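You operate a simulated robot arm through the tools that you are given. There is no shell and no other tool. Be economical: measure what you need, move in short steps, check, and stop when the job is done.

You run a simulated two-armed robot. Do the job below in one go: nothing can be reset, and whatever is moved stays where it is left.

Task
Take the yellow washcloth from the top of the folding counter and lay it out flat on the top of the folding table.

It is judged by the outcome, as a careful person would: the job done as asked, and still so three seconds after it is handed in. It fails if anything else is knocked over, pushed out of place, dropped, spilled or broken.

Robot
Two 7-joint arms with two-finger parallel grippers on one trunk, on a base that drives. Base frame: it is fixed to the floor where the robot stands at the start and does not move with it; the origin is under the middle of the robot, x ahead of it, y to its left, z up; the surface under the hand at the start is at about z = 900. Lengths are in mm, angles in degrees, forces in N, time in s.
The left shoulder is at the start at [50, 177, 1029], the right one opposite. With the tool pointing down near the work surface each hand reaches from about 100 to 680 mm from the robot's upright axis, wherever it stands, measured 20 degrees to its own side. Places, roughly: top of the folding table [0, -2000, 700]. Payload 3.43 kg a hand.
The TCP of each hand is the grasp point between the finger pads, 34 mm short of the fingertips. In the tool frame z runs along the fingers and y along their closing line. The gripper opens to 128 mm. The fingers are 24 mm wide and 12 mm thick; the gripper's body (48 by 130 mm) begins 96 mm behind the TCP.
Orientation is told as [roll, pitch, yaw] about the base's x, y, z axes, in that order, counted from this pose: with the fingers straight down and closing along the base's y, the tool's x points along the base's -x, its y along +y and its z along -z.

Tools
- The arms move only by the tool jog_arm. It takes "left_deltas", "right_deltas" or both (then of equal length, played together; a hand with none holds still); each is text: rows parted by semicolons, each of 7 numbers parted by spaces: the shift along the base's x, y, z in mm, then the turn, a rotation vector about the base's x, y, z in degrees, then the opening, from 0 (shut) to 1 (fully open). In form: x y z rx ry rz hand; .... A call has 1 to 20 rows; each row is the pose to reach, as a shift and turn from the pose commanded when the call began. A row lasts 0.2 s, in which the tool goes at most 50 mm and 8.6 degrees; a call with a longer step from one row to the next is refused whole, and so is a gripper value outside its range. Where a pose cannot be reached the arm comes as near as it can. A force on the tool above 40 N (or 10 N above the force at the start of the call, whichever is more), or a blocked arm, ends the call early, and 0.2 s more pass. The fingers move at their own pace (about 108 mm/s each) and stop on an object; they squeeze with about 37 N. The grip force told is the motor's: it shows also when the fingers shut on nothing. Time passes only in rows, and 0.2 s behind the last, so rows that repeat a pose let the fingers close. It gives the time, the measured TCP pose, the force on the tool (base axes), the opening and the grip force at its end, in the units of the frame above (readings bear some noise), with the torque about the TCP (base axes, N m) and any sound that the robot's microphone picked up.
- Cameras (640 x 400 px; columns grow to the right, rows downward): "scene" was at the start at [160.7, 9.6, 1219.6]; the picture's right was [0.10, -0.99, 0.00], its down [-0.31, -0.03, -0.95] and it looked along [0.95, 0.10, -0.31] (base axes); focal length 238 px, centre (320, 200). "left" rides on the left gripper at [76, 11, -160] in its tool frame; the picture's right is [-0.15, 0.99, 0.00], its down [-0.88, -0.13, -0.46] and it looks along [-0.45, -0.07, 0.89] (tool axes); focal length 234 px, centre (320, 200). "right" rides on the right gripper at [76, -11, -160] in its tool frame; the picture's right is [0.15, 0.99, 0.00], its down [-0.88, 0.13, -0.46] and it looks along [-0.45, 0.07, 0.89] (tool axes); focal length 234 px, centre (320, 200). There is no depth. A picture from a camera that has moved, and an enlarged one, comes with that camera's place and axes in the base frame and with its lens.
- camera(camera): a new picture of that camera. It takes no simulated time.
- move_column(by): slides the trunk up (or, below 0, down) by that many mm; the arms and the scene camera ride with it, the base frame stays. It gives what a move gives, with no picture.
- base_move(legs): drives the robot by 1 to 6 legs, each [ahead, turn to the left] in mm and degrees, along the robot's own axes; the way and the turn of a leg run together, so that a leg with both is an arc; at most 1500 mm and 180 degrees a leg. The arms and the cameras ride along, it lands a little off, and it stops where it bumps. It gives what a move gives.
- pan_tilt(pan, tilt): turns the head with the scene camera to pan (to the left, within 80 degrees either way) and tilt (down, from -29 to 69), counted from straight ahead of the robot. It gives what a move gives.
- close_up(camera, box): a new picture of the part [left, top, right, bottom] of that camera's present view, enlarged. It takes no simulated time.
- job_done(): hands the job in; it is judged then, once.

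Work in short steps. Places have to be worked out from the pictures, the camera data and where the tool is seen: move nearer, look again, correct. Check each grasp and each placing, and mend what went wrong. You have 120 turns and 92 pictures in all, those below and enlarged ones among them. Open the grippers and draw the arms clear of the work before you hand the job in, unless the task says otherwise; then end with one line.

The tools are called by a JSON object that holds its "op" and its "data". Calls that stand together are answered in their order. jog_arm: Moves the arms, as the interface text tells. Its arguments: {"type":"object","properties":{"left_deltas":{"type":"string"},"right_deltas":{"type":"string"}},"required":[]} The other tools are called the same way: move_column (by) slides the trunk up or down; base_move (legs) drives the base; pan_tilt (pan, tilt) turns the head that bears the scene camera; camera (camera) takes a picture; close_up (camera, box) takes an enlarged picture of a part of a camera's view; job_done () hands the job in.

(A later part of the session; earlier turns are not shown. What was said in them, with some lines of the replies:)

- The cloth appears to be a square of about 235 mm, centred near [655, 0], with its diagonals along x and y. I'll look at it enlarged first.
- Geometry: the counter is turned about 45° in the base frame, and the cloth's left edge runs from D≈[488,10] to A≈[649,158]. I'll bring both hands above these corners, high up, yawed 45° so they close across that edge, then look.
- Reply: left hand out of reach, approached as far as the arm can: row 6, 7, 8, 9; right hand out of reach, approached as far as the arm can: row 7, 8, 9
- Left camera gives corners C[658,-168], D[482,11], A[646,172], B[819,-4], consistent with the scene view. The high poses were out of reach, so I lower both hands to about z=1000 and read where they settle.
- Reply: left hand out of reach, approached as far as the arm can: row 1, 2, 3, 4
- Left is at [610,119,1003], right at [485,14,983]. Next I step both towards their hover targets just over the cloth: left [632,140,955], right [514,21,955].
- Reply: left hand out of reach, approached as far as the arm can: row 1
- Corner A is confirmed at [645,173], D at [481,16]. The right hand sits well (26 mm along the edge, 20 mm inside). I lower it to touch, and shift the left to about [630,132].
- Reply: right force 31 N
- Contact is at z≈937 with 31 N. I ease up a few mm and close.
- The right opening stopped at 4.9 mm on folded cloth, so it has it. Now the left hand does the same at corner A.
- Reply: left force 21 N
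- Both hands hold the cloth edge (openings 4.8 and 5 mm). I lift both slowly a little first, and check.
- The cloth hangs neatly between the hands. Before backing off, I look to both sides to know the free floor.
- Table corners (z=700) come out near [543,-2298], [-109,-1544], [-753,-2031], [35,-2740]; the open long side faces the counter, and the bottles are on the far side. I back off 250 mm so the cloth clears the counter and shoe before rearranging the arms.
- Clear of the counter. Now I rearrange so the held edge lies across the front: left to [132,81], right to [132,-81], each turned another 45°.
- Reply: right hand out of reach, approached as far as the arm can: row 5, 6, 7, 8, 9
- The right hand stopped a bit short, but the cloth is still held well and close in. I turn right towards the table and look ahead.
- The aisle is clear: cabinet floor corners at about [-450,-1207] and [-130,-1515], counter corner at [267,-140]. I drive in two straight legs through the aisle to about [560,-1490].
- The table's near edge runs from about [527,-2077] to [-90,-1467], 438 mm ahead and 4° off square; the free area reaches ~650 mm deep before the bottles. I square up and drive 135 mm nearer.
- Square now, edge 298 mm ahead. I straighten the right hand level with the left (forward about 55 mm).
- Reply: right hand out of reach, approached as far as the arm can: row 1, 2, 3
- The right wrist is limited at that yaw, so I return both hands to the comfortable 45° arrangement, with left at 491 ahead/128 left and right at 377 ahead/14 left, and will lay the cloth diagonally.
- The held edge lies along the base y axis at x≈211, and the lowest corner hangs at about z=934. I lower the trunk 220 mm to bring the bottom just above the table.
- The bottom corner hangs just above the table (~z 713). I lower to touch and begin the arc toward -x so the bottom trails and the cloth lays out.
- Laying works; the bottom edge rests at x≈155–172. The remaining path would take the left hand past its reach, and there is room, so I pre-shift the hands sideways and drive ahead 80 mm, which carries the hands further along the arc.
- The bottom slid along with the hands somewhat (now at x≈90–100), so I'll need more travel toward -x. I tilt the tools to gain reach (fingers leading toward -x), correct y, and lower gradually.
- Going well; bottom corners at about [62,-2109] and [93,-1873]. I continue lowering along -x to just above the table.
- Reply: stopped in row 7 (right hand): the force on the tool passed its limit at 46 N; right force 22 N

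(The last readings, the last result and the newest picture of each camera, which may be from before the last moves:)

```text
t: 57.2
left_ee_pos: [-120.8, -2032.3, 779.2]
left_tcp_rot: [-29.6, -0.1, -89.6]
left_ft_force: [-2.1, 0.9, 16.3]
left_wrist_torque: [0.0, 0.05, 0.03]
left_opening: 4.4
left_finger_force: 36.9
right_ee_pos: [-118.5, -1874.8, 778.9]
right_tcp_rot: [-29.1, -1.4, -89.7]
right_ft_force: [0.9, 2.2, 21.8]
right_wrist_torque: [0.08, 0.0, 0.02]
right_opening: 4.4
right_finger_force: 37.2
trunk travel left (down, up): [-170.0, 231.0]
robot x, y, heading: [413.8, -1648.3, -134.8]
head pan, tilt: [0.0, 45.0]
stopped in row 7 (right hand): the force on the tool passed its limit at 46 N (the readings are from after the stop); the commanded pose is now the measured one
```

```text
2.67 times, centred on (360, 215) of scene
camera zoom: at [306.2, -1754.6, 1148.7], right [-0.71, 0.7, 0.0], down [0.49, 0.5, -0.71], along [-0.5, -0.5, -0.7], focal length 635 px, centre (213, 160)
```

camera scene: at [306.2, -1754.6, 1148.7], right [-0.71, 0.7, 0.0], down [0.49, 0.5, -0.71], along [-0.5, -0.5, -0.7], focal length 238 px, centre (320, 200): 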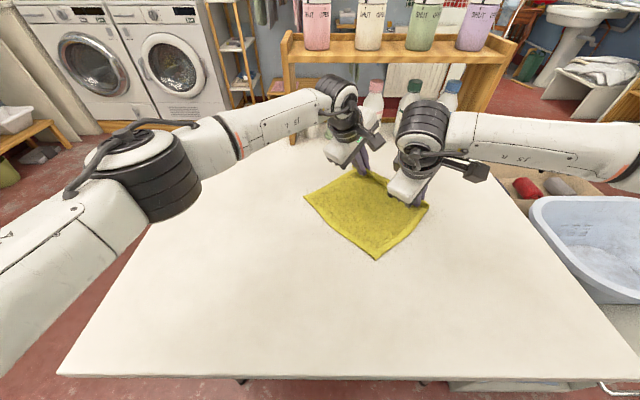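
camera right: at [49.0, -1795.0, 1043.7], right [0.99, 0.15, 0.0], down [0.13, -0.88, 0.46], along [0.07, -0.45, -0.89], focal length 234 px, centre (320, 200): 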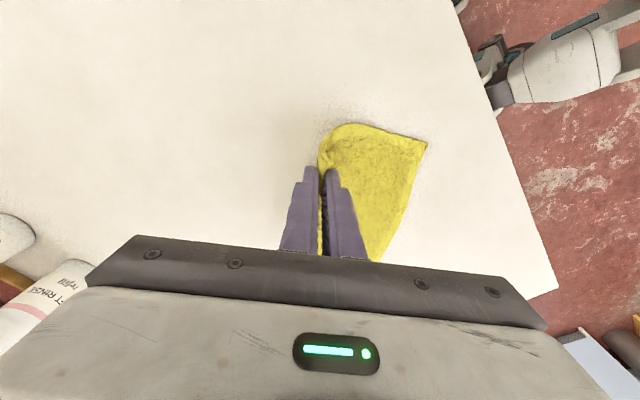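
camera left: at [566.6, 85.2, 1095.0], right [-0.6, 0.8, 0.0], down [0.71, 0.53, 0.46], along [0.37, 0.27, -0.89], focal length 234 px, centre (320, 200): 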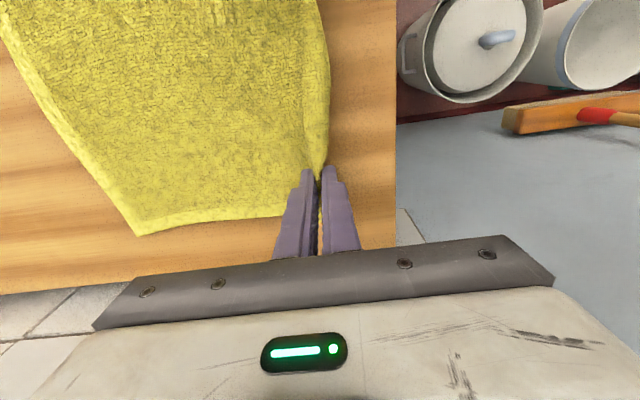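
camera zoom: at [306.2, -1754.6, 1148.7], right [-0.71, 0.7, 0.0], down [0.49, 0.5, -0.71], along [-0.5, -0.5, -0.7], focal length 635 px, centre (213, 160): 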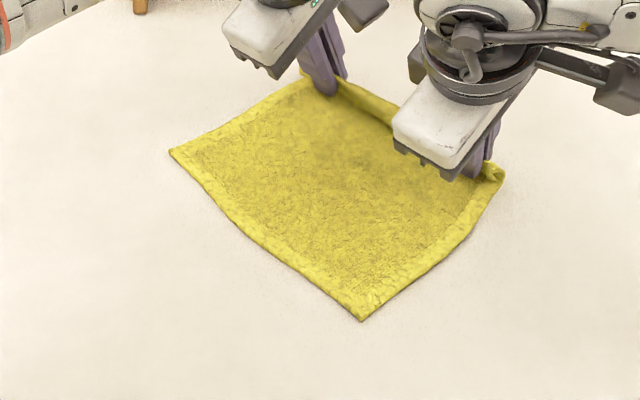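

The stop at z≈779 with cloth dimension checks implies the table top is really at about z=740, so the hands are already down on it. I ease up a few mm and pull gently 20 mm in -x to take out slack.

{"op": "jog_arm", "data": {"left_deltas": "0 0 3 0 0 0 0; 0 0 5 0 0 0 0; -7 0 5 0 0 0 0; -14 0 5 0 0 0 0; -20 0 5 0 0 0 0; -20 0 5 0 0 0 0", "right_deltas": "0 0 3 0 0 0 0; 0 2 5 0 0 0 0; -7 4 5 0 0 0 0; -14 4 5 0 0 0 0; -21 4 5 0 0 0 0; -21 4 5 0 0 0 0"}}

{"op": "close_up", "data": {"camera": "scene", "box": [240, 140, 480, 290]}}

{"op": "camera", "data": {"camera": "right"}}

{"op": "camera", "data": {"camera": "left"}}

```text
t: 58.6
left_ee_pos: [-137.7, -2033.9, 778.1]
left_tcp_rot: [-28.9, 0.0, -89.6]
left_ft_force: [2.8, 0.5, 15.4]
left_wrist_torque: [0.03, -0.18, 0.05]
left_opening: 5.0
left_finger_force: 37.2
right_ee_pos: [-137.3, -1869.6, 779.0]
right_tcp_rot: [-28.6, -0.9, -89.7]
right_ft_force: [2.9, -0.2, 12.1]
right_wrist_torque: [0.03, -0.14, 0.02]
right_opening: 4.4
right_finger_force: 37.1
trunk travel left (down, up): [-170.0, 231.0]
robot x, y, heading: [412.6, -1647.8, -134.8]
head pan, tilt: [0.0, 45.0]
```

```text
2.67 times, centred on (360, 215) of scene
camera zoom: at [305.8, -1755.1, 1148.2], right [-0.71, 0.7, 0.0], down [0.49, 0.5, -0.71], along [-0.5, -0.5, -0.7], focal length 635 px, centre (213, 160)
```

zoom: 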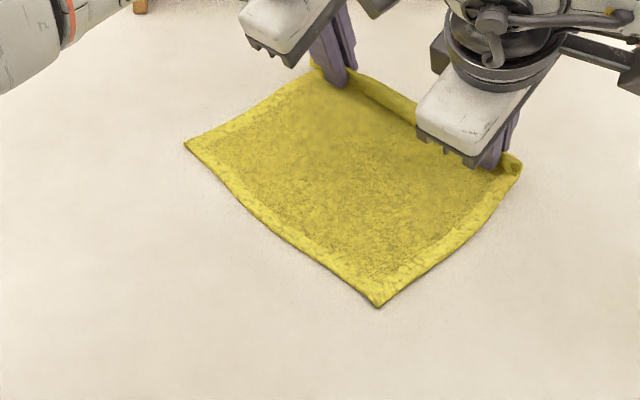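

```text
60 pictures are left
camera right: at [-71.9, -1790.5, 923.9], right [0.87, 0.14, -0.48], down [0.34, -0.87, 0.35], along [-0.37, -0.47, -0.81], focal length 234 px, centre (320, 200)
```

right: 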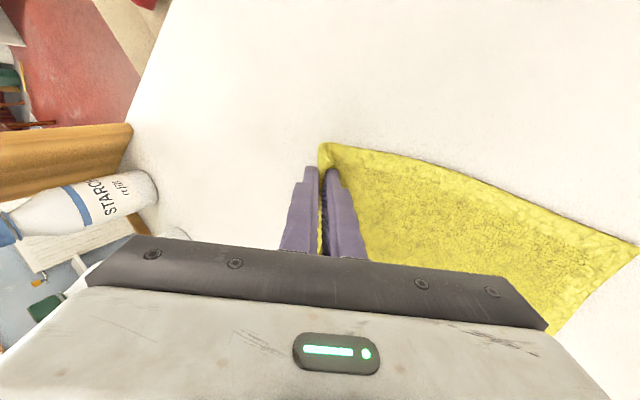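

```text
59 pictures are left
camera left: at [-51.6, -1957.8, 912.1], right [0.87, -0.14, -0.48], down [0.11, -0.88, 0.46], along [-0.49, -0.46, -0.75], focal length 234 px, centre (320, 200)
```

left: 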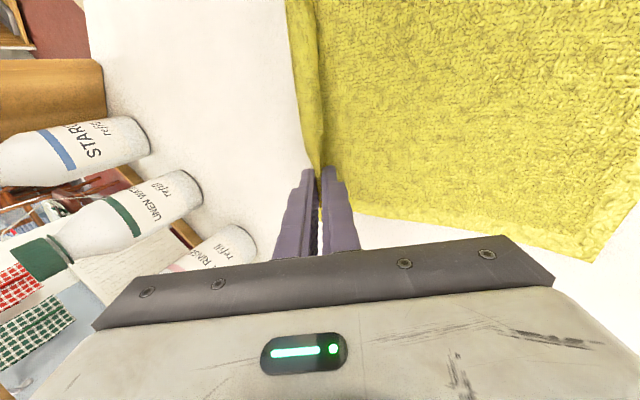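

Cloth lies flat with only the pinched ridge held. I open the fingers modestly in place, then look before retreating.

{"op": "jog_arm", "data": {"left_deltas": "0 0 1 0 0 0 0.1; 0 0 2 0 0 0 0.25; 0 0 2 0 0 0 0.25", "right_deltas": "0 0 1 0 0 0 0.1; 0 0 2 0 0 0 0.25; 0 0 2 0 0 0 0.25"}}

{"op": "camera", "data": {"camera": "left"}}

{"op": "camera", "data": {"camera": "right"}}

```text
t: 59.4
left_ee_pos: [-139.1, -2031.7, 783.9]
left_tcp_rot: [-29.3, -0.2, -89.7]
left_ft_force: [-4.5, -0.1, 20.4]
left_wrist_torque: [0.0, 0.11, -0.03]
left_opening: 23.8
left_finger_force: 0.1
right_ee_pos: [-138.1, -1870.0, 783.1]
right_tcp_rot: [-28.9, -1.1, -89.9]
right_ft_force: [-5.3, 0.4, 23.1]
right_wrist_torque: [0.03, 0.14, 0.01]
right_opening: 23.0
right_finger_force: 0.0
trunk travel left (down, up): [-170.0, 231.0]
robot x, y, heading: [410.7, -1647.3, -134.6]
head pan, tilt: [0.0, 45.0]
```

```text
58 pictures are left
camera left: at [-51.9, -1956.7, 916.0], right [0.86, -0.14, -0.48], down [0.11, -0.88, 0.46], along [-0.49, -0.46, -0.74], focal length 234 px, centre (320, 200)
```

left: 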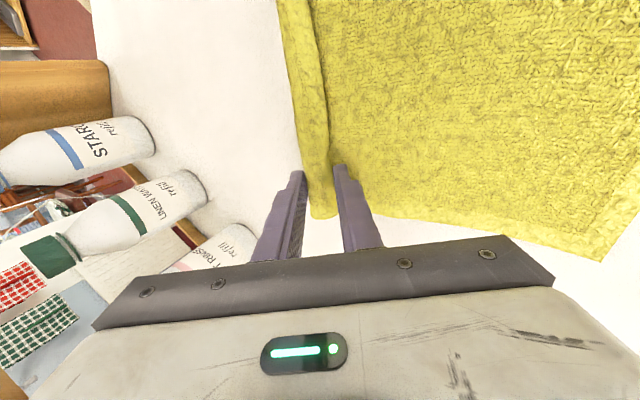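

```text
57 pictures are left
camera right: at [-72.3, -1790.1, 927.5], right [0.87, 0.14, -0.48], down [0.34, -0.87, 0.35], along [-0.37, -0.47, -0.8], focal length 234 px, centre (320, 200)
```

right: 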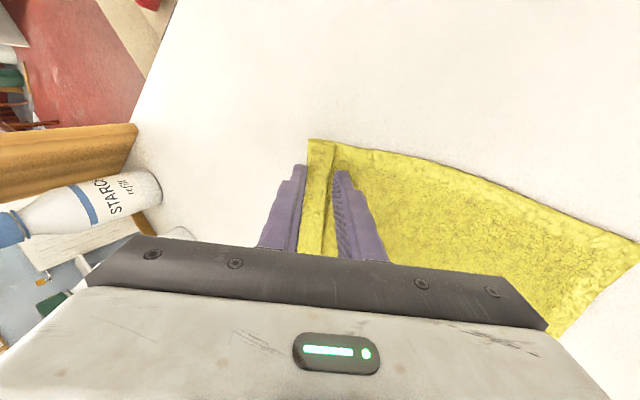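

The grip is released and a ridge remains along the edge. I lift both hands away and look.

{"op": "jog_arm", "data": {"left_deltas": "3 0 10 0 0 0 0.25; 10 0 25 0 0 0 0.25; 22 0 45 0 0 0 0.25; 35 0 70 0 0 0 0.25; 55 0 105 0 0 0 0.25; 75 0 140 0 0 0 0.25", "right_deltas": "3 0 10 0 0 0 0.25; 10 0 25 0 0 0 0.25; 22 0 45 0 0 0 0.25; 35 0 70 0 0 0 0.25; 55 0 105 0 0 0 0.25; 75 0 140 0 0 0 0.25"}}

{"op": "camera", "data": {"camera": "left"}}

{"op": "camera", "data": {"camera": "right"}}

{"op": "camera", "data": {"camera": "scene"}}

```text
t: 60.8
left_ee_pos: [-63.0, -2033.2, 919.5]
left_tcp_rot: [-28.8, 0.0, -89.7]
left_ft_force: [0.4, -0.6, -0.7]
left_wrist_torque: [-0.03, -0.01, 0.01]
left_opening: 31.9
left_finger_force: 0.1
right_ee_pos: [-63.2, -1869.9, 918.9]
right_tcp_rot: [-28.4, -0.8, -89.7]
right_ft_force: [-0.7, 0.6, 1.1]
right_wrist_torque: [-0.01, 0.05, -0.02]
right_opening: 31.9
right_finger_force: 0.1
trunk travel left (down, up): [-170.0, 231.0]
robot x, y, heading: [412.9, -1648.3, -134.7]
head pan, tilt: [0.0, 45.0]
```

```text
56 pictures are left
camera left: at [22.6, -1958.8, 1052.1], right [0.87, -0.14, -0.48], down [0.11, -0.88, 0.46], along [-0.48, -0.45, -0.75], focal length 234 px, centre (320, 200)
```

left: 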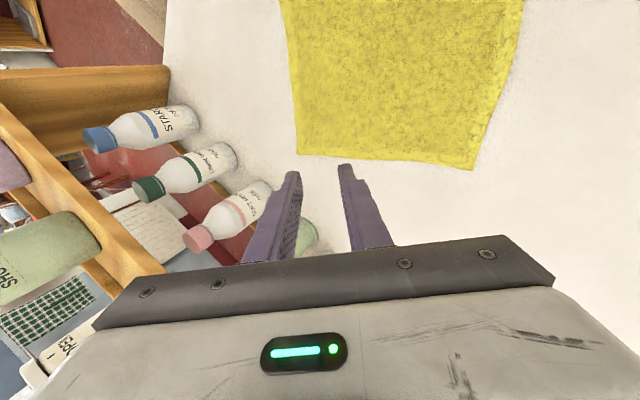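

```text
55 pictures are left
camera right: at [2.3, -1790.5, 1064.2], right [0.87, 0.15, -0.47], down [0.34, -0.87, 0.35], along [-0.36, -0.46, -0.81], focal length 234 px, centre (320, 200)
```

right: 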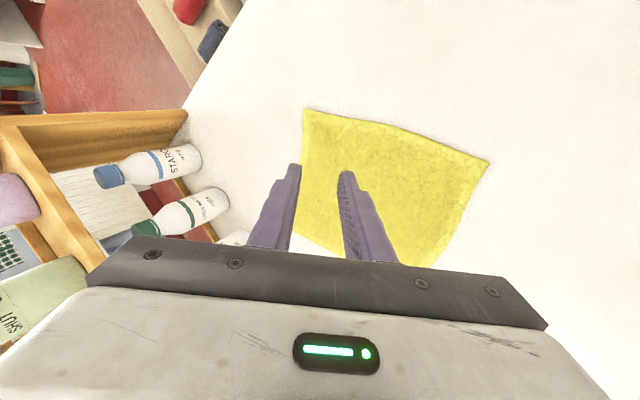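

```text
54 pictures are left
camera scene: at [303.7, -1756.3, 1147.7], right [-0.71, 0.7, 0.0], down [0.5, 0.5, -0.71], along [-0.5, -0.5, -0.71], focal length 238 px, centre (320, 200)
```

scene: 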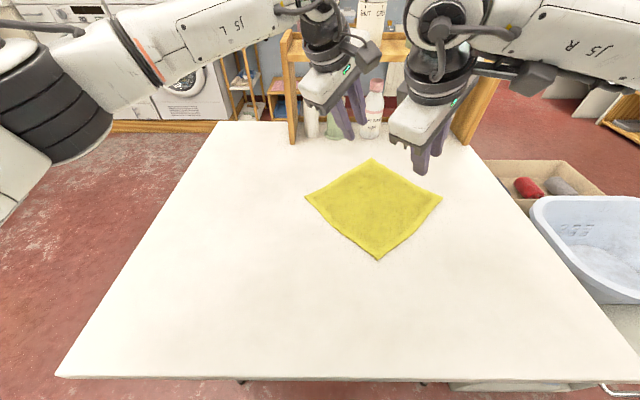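

The cloth lies flat and unfolded in the middle of the table. I raise the trunk and back away 250 mm, then take a final look.

{"op": "move_column", "data": {"by": 120}}

{"op": "base_move", "data": {"legs": [[-250, 0]]}}

{"op": "camera", "data": {"camera": "scene"}}

{"op": "close_up", "data": {"camera": "scene", "box": [220, 100, 460, 250]}}

```text
t: 62.3
left_ee_pos: [-63.2, -2033.5, 1036.9]
left_tcp_rot: [-28.8, 0.1, -89.7]
left_ft_force: [-0.5, -0.1, -0.1]
left_wrist_torque: [-0.01, -0.01, 0.02]
left_opening: 31.9
left_finger_force: 0.1
right_ee_pos: [-65.0, -1869.6, 1038.0]
right_tcp_rot: [-28.6, -0.8, -89.7]
right_ft_force: [-0.3, -0.6, 0.3]
right_wrist_torque: [-0.01, 0.0, -0.01]
right_opening: 32.2
right_finger_force: 0.1
trunk travel left (down, up): [-290.0, 111.0]
robot x, y, heading: [413.1, -1648.9, -134.9]
head pan, tilt: [0.0, 45.0]
```

```text
t: 64.1
left_ee_pos: [112.2, -1854.9, 1038.1]
left_tcp_rot: [-28.8, 0.0, -89.7]
left_ft_force: [0.7, -0.5, -0.5]
left_wrist_torque: [-0.03, -0.01, 0.05]
left_opening: 31.9
left_finger_force: 0.2
right_ee_pos: [112.7, -1689.6, 1038.1]
right_tcp_rot: [-28.6, -0.8, -89.8]
right_ft_force: [0.2, -0.4, -0.2]
right_wrist_torque: [-0.01, 0.0, 0.04]
right_opening: 32.1
right_finger_force: 0.0
trunk travel left (down, up): [-290.0, 111.0]
robot x, y, heading: [590.7, -1467.1, -134.5]
head pan, tilt: [0.0, 45.0]
```

```text
53 pictures are left
camera scene: at [479.7, -1577.9, 1267.8], right [-0.71, 0.7, 0.0], down [0.5, 0.5, -0.71], along [-0.5, -0.5, -0.71], focal length 238 px, centre (320, 200)
```

scene: 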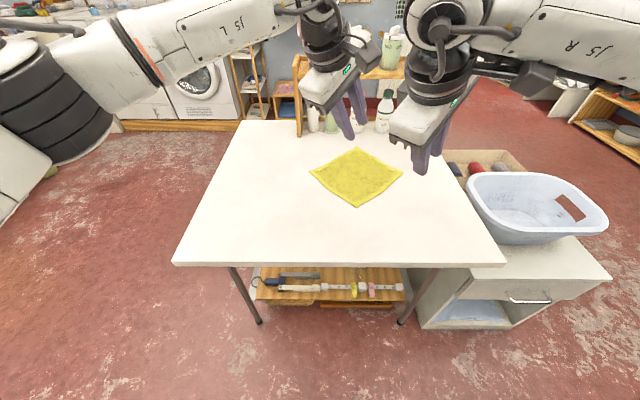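

```text
2.67 times, centred on (340, 175) of scene
camera zoom: at [479.7, -1577.9, 1267.8], right [-0.71, 0.7, 0.0], down [0.5, 0.5, -0.71], along [-0.5, -0.5, -0.71], focal length 635 px, centre (267, 267)
```

zoom: 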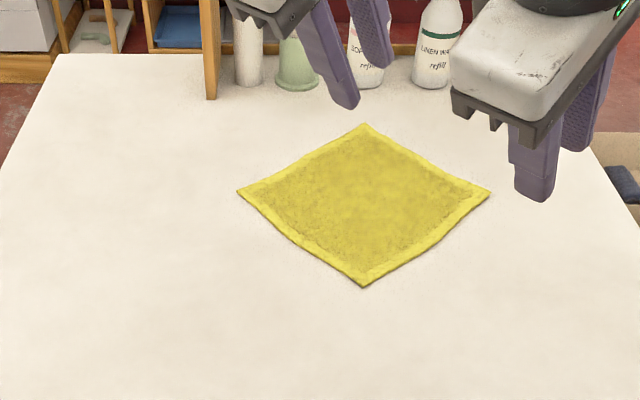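

The cloth lies flat, all four corners are out, and nothing else was disturbed. I open the grippers fully and hand in.

{"op": "jog_arm", "data": {"left_deltas": "0 0 0 0 0 0 0.9; 0 0 0 0 0 0 0.9; 0 0 0 0 0 0 0.9", "right_deltas": "0 0 0 0 0 0 0.9; 0 0 0 0 0 0 0.9; 0 0 0 0 0 0 0.9"}}

{"op": "job_done", "data": {}}

```text
t: 64.9
left_ee_pos: [111.9, -1854.6, 1037.3]
left_tcp_rot: [-28.9, 0.0, -89.8]
left_ft_force: [0.2, -0.9, 0.2]
left_wrist_torque: [0.01, -0.04, -0.03]
left_opening: 115.2
left_finger_force: 0.1
right_ee_pos: [113.0, -1691.9, 1038.4]
right_tcp_rot: [-28.5, -0.8, -89.8]
right_ft_force: [-0.4, -0.4, 0.1]
right_wrist_torque: [0.01, 0.0, 0.02]
right_opening: 115.4
right_finger_force: 0.0
trunk travel left (down, up): [-290.0, 111.0]
robot x, y, heading: [587.7, -1472.3, -134.5]
head pan, tilt: [0.0, 45.0]
```

```text
The job is handed in.
```

The yellow washcloth is off the folding counter and lies flat, unfolded, on top of the folding table, with nothing else seen to be disturbed in the pictures; the job is handed in.
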